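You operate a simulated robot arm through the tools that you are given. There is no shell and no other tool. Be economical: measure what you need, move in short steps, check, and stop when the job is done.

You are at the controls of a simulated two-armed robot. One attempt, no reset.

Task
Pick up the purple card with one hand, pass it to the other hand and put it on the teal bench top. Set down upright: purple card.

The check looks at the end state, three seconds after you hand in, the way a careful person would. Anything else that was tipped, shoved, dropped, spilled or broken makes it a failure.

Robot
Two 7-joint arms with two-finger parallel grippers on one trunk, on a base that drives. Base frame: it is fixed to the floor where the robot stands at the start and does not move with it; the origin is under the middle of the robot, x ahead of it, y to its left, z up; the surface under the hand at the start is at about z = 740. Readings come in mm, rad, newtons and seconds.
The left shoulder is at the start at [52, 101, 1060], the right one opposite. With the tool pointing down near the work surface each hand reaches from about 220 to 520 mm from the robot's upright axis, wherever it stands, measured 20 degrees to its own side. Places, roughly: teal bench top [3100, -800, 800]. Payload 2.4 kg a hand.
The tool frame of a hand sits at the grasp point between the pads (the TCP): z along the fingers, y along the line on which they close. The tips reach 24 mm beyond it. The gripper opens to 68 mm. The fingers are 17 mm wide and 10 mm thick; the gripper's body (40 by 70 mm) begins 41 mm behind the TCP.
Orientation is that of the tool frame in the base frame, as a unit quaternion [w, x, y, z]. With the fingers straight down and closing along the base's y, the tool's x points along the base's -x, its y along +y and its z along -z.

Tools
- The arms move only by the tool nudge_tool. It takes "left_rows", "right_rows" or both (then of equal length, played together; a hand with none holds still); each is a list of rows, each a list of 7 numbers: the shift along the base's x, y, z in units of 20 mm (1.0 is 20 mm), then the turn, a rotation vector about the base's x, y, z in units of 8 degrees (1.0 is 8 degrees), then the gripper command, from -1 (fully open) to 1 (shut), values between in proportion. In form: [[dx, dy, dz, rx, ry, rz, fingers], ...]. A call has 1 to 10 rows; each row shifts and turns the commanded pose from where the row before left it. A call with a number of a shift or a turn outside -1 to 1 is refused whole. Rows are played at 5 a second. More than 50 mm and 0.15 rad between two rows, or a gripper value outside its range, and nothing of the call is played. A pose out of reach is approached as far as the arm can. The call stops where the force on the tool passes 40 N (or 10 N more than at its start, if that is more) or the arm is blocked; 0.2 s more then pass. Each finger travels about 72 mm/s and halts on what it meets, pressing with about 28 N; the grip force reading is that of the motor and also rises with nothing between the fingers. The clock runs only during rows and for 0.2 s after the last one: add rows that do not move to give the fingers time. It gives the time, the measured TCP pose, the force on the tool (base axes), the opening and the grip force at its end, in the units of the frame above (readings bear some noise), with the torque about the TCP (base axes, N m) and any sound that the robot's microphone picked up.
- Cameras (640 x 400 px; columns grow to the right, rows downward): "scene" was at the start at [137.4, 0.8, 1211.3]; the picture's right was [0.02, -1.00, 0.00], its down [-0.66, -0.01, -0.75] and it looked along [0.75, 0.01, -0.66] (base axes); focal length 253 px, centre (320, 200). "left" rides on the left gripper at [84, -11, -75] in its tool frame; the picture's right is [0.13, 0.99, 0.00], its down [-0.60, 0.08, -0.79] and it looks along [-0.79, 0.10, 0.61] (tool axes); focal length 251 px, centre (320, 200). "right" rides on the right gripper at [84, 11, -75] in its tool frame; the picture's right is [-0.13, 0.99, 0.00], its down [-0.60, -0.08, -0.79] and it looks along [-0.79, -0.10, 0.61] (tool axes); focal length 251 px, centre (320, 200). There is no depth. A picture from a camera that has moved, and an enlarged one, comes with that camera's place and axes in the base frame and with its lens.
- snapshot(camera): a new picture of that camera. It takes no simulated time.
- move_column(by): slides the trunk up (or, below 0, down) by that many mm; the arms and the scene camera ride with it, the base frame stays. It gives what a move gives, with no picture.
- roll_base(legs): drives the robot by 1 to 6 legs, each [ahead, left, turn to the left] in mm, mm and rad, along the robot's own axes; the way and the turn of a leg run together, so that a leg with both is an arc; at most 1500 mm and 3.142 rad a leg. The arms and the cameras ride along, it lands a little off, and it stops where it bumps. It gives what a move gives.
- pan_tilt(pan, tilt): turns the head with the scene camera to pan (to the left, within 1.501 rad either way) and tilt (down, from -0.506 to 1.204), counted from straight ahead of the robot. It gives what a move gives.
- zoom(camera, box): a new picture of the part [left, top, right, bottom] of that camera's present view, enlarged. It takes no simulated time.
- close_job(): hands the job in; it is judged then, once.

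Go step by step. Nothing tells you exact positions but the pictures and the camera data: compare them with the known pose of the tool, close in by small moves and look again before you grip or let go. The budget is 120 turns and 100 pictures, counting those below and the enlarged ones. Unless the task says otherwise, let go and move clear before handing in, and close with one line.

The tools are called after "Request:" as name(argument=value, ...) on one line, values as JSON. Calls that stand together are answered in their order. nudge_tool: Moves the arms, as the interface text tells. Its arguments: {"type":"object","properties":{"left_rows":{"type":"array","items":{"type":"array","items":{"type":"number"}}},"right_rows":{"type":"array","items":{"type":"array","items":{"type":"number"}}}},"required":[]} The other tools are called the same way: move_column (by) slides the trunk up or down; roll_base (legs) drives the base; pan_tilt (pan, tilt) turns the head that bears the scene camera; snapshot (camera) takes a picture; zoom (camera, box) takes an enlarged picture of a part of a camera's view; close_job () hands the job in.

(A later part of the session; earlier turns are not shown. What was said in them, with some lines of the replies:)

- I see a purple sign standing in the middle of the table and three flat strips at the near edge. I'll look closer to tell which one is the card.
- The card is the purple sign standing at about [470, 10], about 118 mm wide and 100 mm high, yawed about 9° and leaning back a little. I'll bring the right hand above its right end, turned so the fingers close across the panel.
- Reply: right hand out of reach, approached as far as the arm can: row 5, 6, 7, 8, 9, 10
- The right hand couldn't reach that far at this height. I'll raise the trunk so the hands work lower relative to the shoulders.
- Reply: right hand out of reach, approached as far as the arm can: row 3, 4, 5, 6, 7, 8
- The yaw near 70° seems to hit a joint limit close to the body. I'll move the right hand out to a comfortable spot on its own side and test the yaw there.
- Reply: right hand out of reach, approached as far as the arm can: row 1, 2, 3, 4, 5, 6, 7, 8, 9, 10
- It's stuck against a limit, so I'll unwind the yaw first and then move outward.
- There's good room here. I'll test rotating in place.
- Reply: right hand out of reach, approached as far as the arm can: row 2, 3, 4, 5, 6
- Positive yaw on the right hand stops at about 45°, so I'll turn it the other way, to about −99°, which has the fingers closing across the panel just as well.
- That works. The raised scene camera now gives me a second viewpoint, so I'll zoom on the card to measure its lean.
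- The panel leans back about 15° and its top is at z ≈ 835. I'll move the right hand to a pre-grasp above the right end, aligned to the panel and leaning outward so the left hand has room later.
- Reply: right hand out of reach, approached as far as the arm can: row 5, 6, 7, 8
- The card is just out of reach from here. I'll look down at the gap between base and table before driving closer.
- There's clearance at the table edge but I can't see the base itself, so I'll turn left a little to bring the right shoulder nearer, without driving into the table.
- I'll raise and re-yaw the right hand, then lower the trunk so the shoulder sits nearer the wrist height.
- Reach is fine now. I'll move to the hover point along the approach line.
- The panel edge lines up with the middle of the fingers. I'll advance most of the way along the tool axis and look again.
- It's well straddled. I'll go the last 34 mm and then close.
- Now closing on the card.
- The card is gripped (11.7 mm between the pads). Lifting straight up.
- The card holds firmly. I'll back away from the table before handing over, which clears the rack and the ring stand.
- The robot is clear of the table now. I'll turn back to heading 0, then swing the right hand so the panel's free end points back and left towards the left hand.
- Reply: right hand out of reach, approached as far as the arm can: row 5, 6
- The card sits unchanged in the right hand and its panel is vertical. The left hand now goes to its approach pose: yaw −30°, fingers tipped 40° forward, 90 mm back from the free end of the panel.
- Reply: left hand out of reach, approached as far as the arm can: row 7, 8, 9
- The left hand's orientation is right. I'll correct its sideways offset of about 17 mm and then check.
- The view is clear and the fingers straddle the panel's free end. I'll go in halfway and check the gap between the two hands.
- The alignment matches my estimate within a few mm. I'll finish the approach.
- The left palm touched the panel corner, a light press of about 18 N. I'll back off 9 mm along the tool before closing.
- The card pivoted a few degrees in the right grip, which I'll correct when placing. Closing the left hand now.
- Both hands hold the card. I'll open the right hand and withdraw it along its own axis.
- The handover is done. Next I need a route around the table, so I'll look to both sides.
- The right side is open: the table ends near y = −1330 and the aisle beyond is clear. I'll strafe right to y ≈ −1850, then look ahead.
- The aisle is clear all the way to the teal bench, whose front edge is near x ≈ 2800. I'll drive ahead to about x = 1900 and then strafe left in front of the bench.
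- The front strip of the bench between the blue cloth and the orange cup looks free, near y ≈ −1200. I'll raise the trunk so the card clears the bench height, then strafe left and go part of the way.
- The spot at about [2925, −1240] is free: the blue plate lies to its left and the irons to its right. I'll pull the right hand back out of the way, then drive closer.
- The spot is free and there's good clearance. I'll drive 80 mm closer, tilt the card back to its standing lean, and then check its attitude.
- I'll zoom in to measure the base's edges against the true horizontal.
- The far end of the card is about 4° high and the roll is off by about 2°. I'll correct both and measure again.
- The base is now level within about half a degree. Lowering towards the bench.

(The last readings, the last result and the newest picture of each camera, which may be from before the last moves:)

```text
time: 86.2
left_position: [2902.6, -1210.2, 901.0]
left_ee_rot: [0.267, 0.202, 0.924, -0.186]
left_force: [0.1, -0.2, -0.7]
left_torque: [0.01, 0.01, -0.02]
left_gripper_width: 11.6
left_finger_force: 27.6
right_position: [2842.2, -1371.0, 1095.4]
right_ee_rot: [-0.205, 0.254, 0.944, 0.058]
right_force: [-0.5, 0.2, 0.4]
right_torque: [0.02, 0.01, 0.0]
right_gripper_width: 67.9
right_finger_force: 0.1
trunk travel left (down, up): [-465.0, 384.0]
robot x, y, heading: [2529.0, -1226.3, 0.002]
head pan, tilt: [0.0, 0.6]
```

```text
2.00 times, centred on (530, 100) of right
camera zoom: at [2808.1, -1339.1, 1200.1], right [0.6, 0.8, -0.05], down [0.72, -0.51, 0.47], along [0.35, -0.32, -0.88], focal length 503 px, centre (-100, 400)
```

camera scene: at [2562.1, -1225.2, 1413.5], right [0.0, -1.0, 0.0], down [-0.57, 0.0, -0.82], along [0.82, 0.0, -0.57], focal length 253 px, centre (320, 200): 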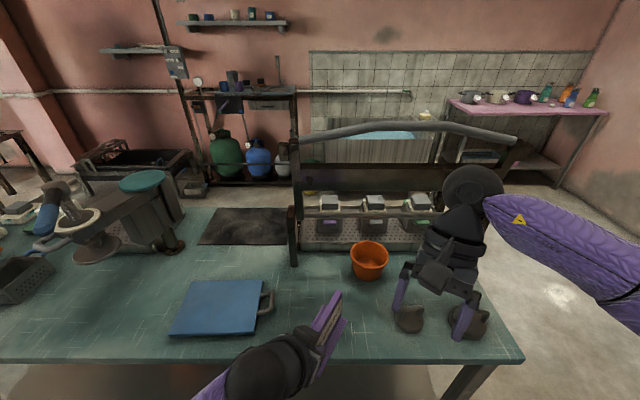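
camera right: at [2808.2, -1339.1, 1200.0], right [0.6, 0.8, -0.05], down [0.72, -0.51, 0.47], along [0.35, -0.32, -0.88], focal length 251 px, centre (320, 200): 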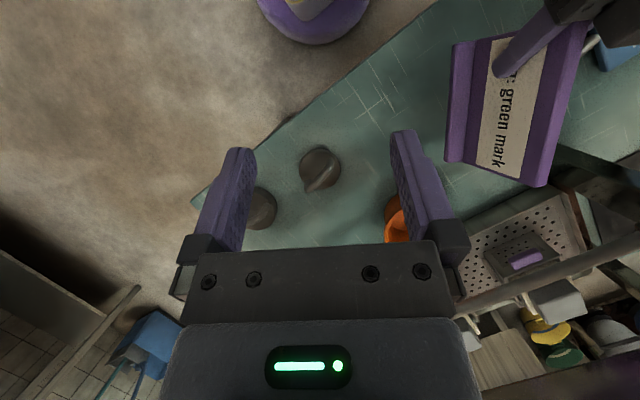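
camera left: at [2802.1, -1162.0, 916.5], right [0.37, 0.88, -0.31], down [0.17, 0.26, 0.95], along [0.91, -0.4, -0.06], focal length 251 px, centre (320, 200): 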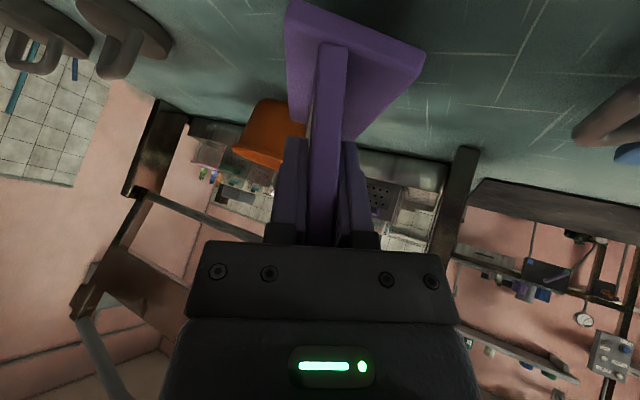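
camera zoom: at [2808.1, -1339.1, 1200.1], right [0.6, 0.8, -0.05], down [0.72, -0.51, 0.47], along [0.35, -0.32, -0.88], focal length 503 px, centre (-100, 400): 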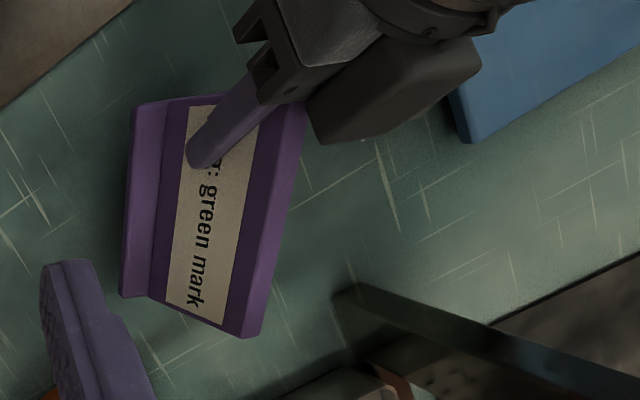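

I'll continue down in small steps until it touches.

Request:
nudge_tool(left_rows=[[0, 0, -0.4, 0, 0, 0, 1], [0, 0, -0.4, 0, 0, 0, 1], [0, 0, -0.3, 0, 0, 0, 1], [0, 0, 0, 0, 0, 0, 1]])

```text
time: 87.2
left_position: [2903.7, -1210.5, 879.3]
left_ee_rot: [0.268, 0.2, 0.924, -0.185]
left_force: [0.1, 0.0, -0.6]
left_torque: [0.04, 0.01, 0.0]
left_gripper_width: 11.5
left_finger_force: 27.9
right_position: [2842.3, -1370.9, 1096.3]
right_ee_rot: [-0.204, 0.254, 0.943, 0.059]
right_force: [0.2, 1.1, -0.8]
right_torque: [-0.01, 0.01, 0.01]
right_gripper_width: 68.2
right_finger_force: 0.1
trunk travel left (down, up): [-465.0, 384.0]
robot x, y, heading: [2529.6, -1229.8, 0.007]
head pan, tilt: [0.0, 0.6]
```

Request:
nudge_tool(left_rows=[[0, 0, -0.25, 0, 0, 0, 1], [0, 0, -0.25, 0, 0, 0, 1], [0, 0, 0, 0, 0, 0, 1]])

Request:
zoom(camera="right", box=[420, 0, 640, 200])

Request:
snapshot(camera="left")

```text
time: 88.0
left_position: [2903.0, -1210.2, 869.3]
left_ee_rot: [0.268, 0.202, 0.924, -0.185]
left_force: [0.6, 0.2, -1.0]
left_torque: [0.0, 0.06, 0.01]
left_gripper_width: 11.5
left_finger_force: 27.9
right_position: [2841.4, -1372.1, 1095.4]
right_ee_rot: [-0.205, 0.254, 0.943, 0.059]
right_force: [-0.5, -1.2, -0.3]
right_torque: [-0.02, 0.06, -0.02]
right_gripper_width: 68.1
right_finger_force: 0.1
trunk travel left (down, up): [-465.0, 384.0]
robot x, y, heading: [2530.8, -1226.4, 0.0]
head pan, tilt: [0.0, 0.6]
```

```text
2.00 times, centred on (530, 100) of right
camera zoom: at [2808.1, -1339.1, 1200.1], right [0.6, 0.8, -0.05], down [0.72, -0.51, 0.47], along [0.35, -0.32, -0.88], focal length 503 px, centre (-100, 400)
```

zoom: 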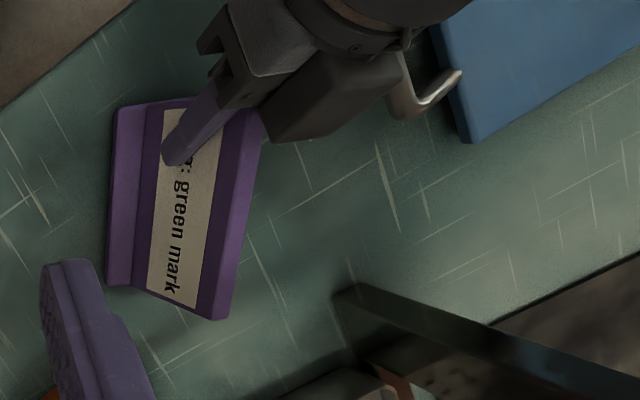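

```text
30 pictures are left
camera left: at [2802.4, -1162.5, 884.5], right [0.37, 0.88, -0.31], down [0.17, 0.26, 0.95], along [0.91, -0.4, -0.06], focal length 251 px, centre (320, 200)
```

left: 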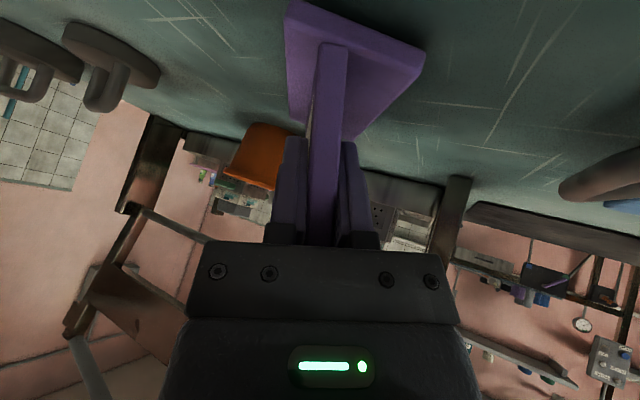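

Request:
nudge_tool(left_rows=[[0, 0, -0.2, 0, 0, 0, 1], [0, 0, -0.2, 0, 0, 0, 1], [0, 0, 0, 0, 0, 0, 1]])

```text
time: 88.8
left_position: [2902.3, -1209.6, 862.4]
left_ee_rot: [0.27, 0.202, 0.923, -0.186]
left_force: [-1.3, 1.5, 22.5]
left_torque: [-0.41, 0.07, -0.2]
left_gripper_width: 11.8
left_finger_force: 28.3
right_position: [2840.7, -1369.8, 1096.6]
right_ee_rot: [-0.203, 0.254, 0.944, 0.059]
right_force: [-0.4, -0.1, 0.3]
right_torque: [0.01, -0.01, 0.02]
right_gripper_width: 68.1
right_finger_force: 0.0
trunk travel left (down, up): [-465.0, 384.0]
robot x, y, heading: [2530.4, -1224.6, -0.002]
head pan, tilt: [0.0, 0.6]
```

It's in contact (22 N). I'll ease up a millimetre and check that it stands flat.

Request:
nudge_tool(left_rows=[[0, 0, 0.07, 0, 0, 0, 1], [0, 0, 0, 0, 0, 0, 1]])

Request:
zoom(camera="left", box=[260, 0, 460, 125])

Request:
zoom(camera="scene", box=[260, 290, 420, 390])

```text
time: 89.4
left_position: [2902.0, -1210.4, 863.8]
left_ee_rot: [0.269, 0.202, 0.923, -0.186]
left_force: [1.7, -1.8, 12.0]
left_torque: [-0.71, -0.46, 0.02]
left_gripper_width: 11.6
left_finger_force: 28.0
right_position: [2840.5, -1371.5, 1097.7]
right_ee_rot: [-0.204, 0.254, 0.944, 0.059]
right_force: [-0.7, -0.3, 0.3]
right_torque: [-0.03, 0.0, 0.0]
right_gripper_width: 68.2
right_finger_force: 0.0
trunk travel left (down, up): [-465.0, 384.0]
robot x, y, heading: [2530.4, -1221.2, -0.001]
head pan, tilt: [0.0, 0.6]
```

```text
3.20 times, centred on (360, 62) of left
camera zoom: at [2802.0, -1162.5, 878.0], right [0.37, 0.88, -0.31], down [0.17, 0.26, 0.95], along [0.91, -0.4, -0.05], focal length 805 px, centre (192, 640)
```

zoom: 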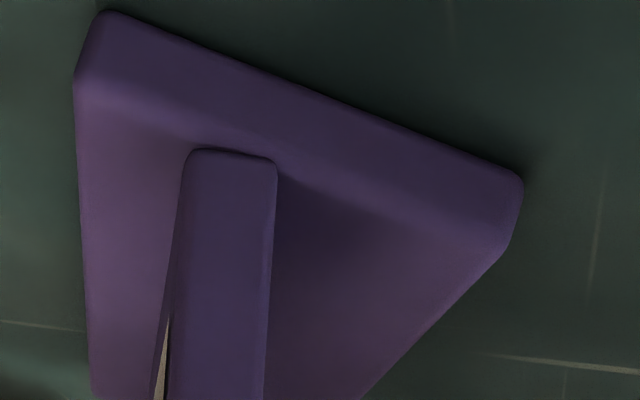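

```text
4.00 times, centred on (340, 340) of scene
camera zoom: at [2641.2, -1225.4, 1413.5], right [0.0, -1.0, 0.0], down [-0.56, 0.0, -0.83], along [0.83, 0.0, -0.56], focal length 1013 px, centre (240, -360)
```

zoom: 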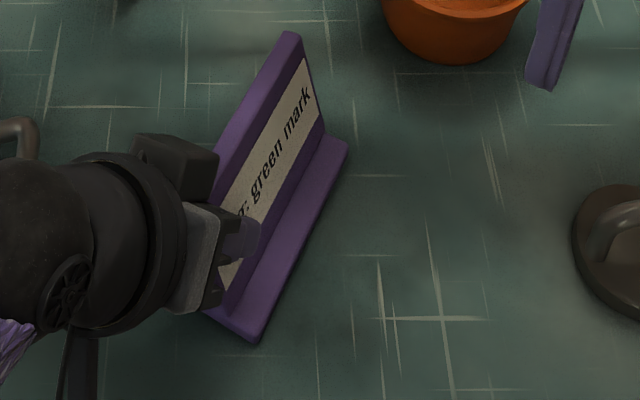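

The base looks flat on the bench. I'll release some load, open gently and then withdraw along the tool axis.

Request:
nudge_tool(left_rows=[[0, 0, 0.05, 0, 0, 0, 1], [0, 0, 0, 0, 0, 0, 0.5], [0, 0, 0, 0, 0, 0, 0], [0, 0, 0, 0, 0, 0, -0.6], [0, 0, 0, 0, 0, 0, -1], [0, 0, 0, 0, 0, 0, -1]])

Request:
zoom(camera="left", box=[160, 0, 480, 200])

Request:
zoom(camera="scene", box=[260, 290, 420, 390])

```text
time: 90.8
left_position: [2902.0, -1209.6, 865.3]
left_ee_rot: [0.268, 0.201, 0.924, -0.185]
left_force: [-0.5, 0.2, -0.1]
left_torque: [0.0, -0.02, -0.04]
left_gripper_width: 67.8
left_finger_force: 0.1
right_position: [2842.2, -1370.9, 1096.3]
right_ee_rot: [-0.204, 0.255, 0.943, 0.059]
right_force: [-0.2, 0.4, 0.5]
right_torque: [0.0, 0.01, -0.01]
right_gripper_width: 68.0
right_finger_force: 0.0
trunk travel left (down, up): [-465.0, 384.0]
robot x, y, heading: [2532.5, -1225.8, 0.004]
head pan, tilt: [0.0, 0.6]
```

```text
2.00 times, centred on (320, 100) of left
camera zoom: at [2802.0, -1161.9, 879.1], right [0.37, 0.88, -0.31], down [0.17, 0.26, 0.95], along [0.91, -0.4, -0.06], focal length 503 px, centre (320, 400)
```

zoom: 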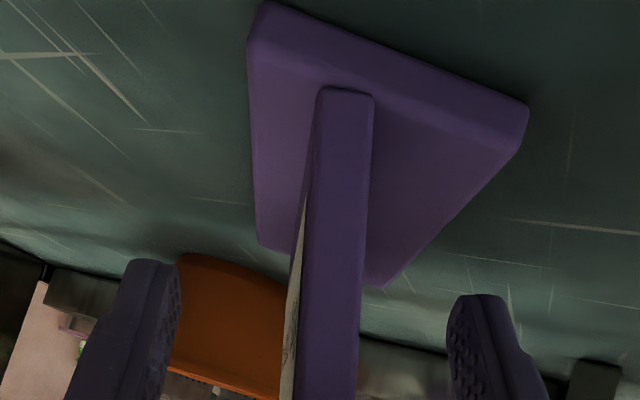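

```text
4.00 times, centred on (340, 340) of scene
camera zoom: at [2641.8, -1225.1, 1413.5], right [0.0, -1.0, 0.0], down [-0.57, 0.0, -0.82], along [0.82, 0.0, -0.57], focal length 1013 px, centre (240, -360)
```

zoom: 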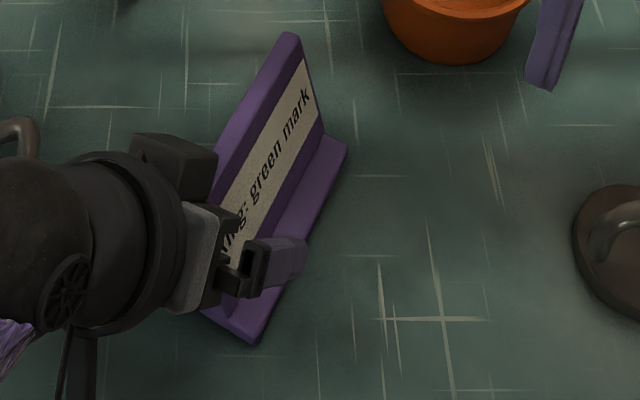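

The card stands by itself. Withdrawing the left hand in the panel's plane, checking as I go.

Request:
nudge_tool(left_rows=[[-0.3, 0.33, 0.57, 0, 0, 0, -1], [-0.3, 0.33, 0.57, 0, 0, 0, -1], [-0.3, 0.33, 0.57, 0, 0, 0, -1]])

Request:
zoom(camera="scene", box=[260, 290, 420, 390])

```text
time: 91.6
left_position: [2884.3, -1189.0, 899.9]
left_ee_rot: [0.268, 0.201, 0.924, -0.185]
left_force: [-0.4, 0.8, 0.4]
left_torque: [0.0, 0.0, 0.01]
left_gripper_width: 68.0
left_finger_force: 0.0
right_position: [2841.1, -1371.2, 1097.5]
right_ee_rot: [-0.204, 0.255, 0.943, 0.059]
right_force: [-1.3, 0.2, 0.4]
right_torque: [0.0, 0.0, -0.02]
right_gripper_width: 67.9
right_finger_force: 0.2
trunk travel left (down, up): [-465.0, 384.0]
robot x, y, heading: [2530.8, -1226.1, 0.002]
head pan, tilt: [0.0, 0.6]
```

```text
4.00 times, centred on (340, 340) of scene
camera zoom: at [2641.7, -1225.1, 1413.5], right [0.0, -1.0, 0.0], down [-0.57, 0.0, -0.82], along [0.82, 0.0, -0.57], focal length 1013 px, centre (240, -360)
```

zoom: 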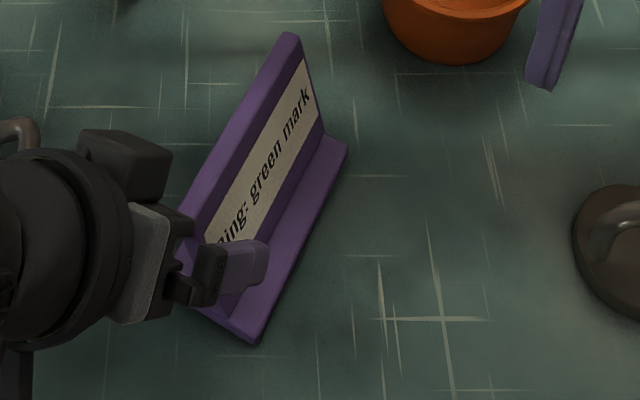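

Tracking is good, so I'll continue out.

Request:
nudge_tool(left_rows=[[-0.3, 0.33, 0.57, 0, 0, 0, -1], [-0.3, 0.33, 0.57, 0, 0, 0, -1], [-0.2, 0.22, 0.7, 0, 0, 0, -1], [-0.2, 0.22, 0.9, 0, 0, 0, -1], [0, 0.1, 1, 0, 0, 0, -1], [0, 0.1, 1, 0, 0, 0, -1]])

Request:
snapshot(camera="scene")

```text
time: 93.0
left_position: [2864.0, -1164.3, 994.1]
left_ee_rot: [0.268, 0.202, 0.924, -0.185]
left_force: [-0.7, -0.6, -0.2]
left_torque: [0.0, 0.01, 0.01]
left_gripper_width: 68.0
left_finger_force: 0.1
right_position: [2841.7, -1372.7, 1095.3]
right_ee_rot: [-0.204, 0.254, 0.944, 0.058]
right_force: [-0.1, 0.3, -0.4]
right_torque: [-0.01, 0.05, 0.0]
right_gripper_width: 67.9
right_finger_force: 0.0
trunk travel left (down, up): [-465.0, 384.0]
robot x, y, heading: [2534.2, -1223.6, 0.005]
head pan, tilt: [0.0, 0.6]
```

```text
24 pictures are left
camera scene: at [2641.8, -1225.1, 1413.5], right [0.0, -1.0, 0.0], down [-0.57, 0.0, -0.82], along [0.82, 0.0, -0.57], focal length 253 px, centre (320, 200)
```

scene: 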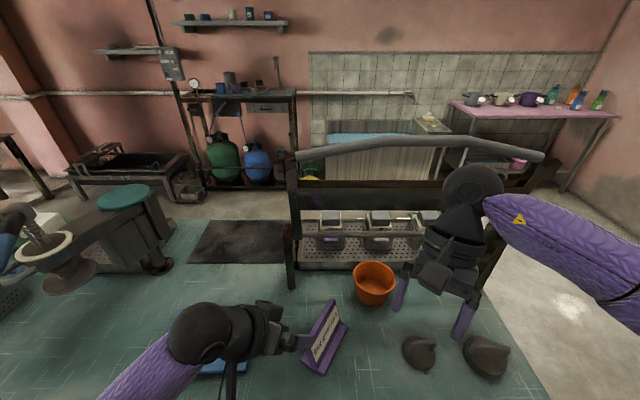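

The hand is well above the card. I'll back the robot off and take a last look.

Request:
roll_base(legs=[[-350, 0, 0]])

Request:
pan_tilt(pan=0, tilt=0.5)

Request:
zoom(camera="scene", box=[160, 150, 480, 350])

```text
time: 95.3
left_position: [2514.5, -1164.8, 993.9]
left_ee_rot: [0.268, 0.204, 0.923, -0.186]
left_force: [0.3, 0.5, -0.3]
left_torque: [0.0, 0.02, 0.01]
left_gripper_width: 67.7
left_finger_force: 0.0
right_position: [2490.3, -1371.7, 1097.3]
right_ee_rot: [-0.204, 0.256, 0.943, 0.059]
right_force: [0.6, -0.1, 0.4]
right_torque: [-0.01, -0.01, 0.03]
right_gripper_width: 68.0
right_finger_force: 0.1
trunk travel left (down, up): [-465.0, 384.0]
robot x, y, heading: [2178.6, -1220.9, -0.002]
head pan, tilt: [0.0, 0.6]
```

```text
time: 95.9
left_position: [2515.7, -1165.0, 993.4]
left_ee_rot: [0.268, 0.203, 0.923, -0.185]
left_force: [-1.0, 0.3, 0.0]
left_torque: [-0.01, 0.0, 0.0]
left_gripper_width: 68.1
left_finger_force: 0.0
right_position: [2492.0, -1373.1, 1096.8]
right_ee_rot: [-0.205, 0.255, 0.943, 0.058]
right_force: [0.0, 0.6, 0.2]
right_torque: [-0.03, 0.0, -0.01]
right_gripper_width: 68.1
right_finger_force: 0.1
trunk travel left (down, up): [-465.0, 384.0]
robot x, y, heading: [2183.0, -1225.6, 0.0]
head pan, tilt: [0.0, 0.499]
```

```text
2.00 times, centred on (320, 250) of scene
camera zoom: at [2295.1, -1225.3, 1422.6], right [0.0, -1.0, 0.0], down [-0.48, 0.0, -0.88], along [0.88, 0.0, -0.48], focal length 507 px, centre (320, 100)
```

zoom: 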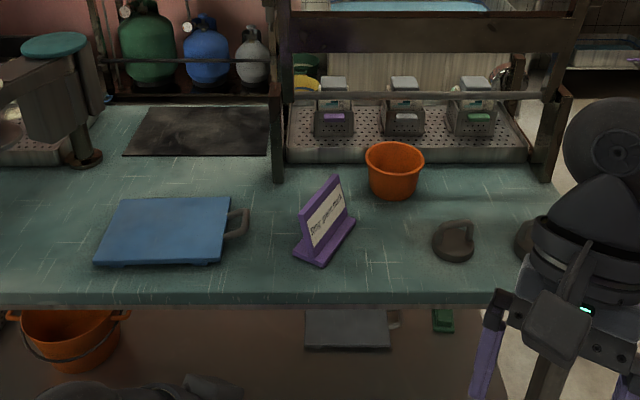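

The purple card stands upright on the teal bench, nothing around it was disturbed, and both hands are empty and clear, so I'm handing in.

Request:
close_job()

```text
The job is handed in.
```

The purple card was picked up with the right hand, passed to the left and set down upright on the teal bench top, and I saw nothing else moved or knocked.
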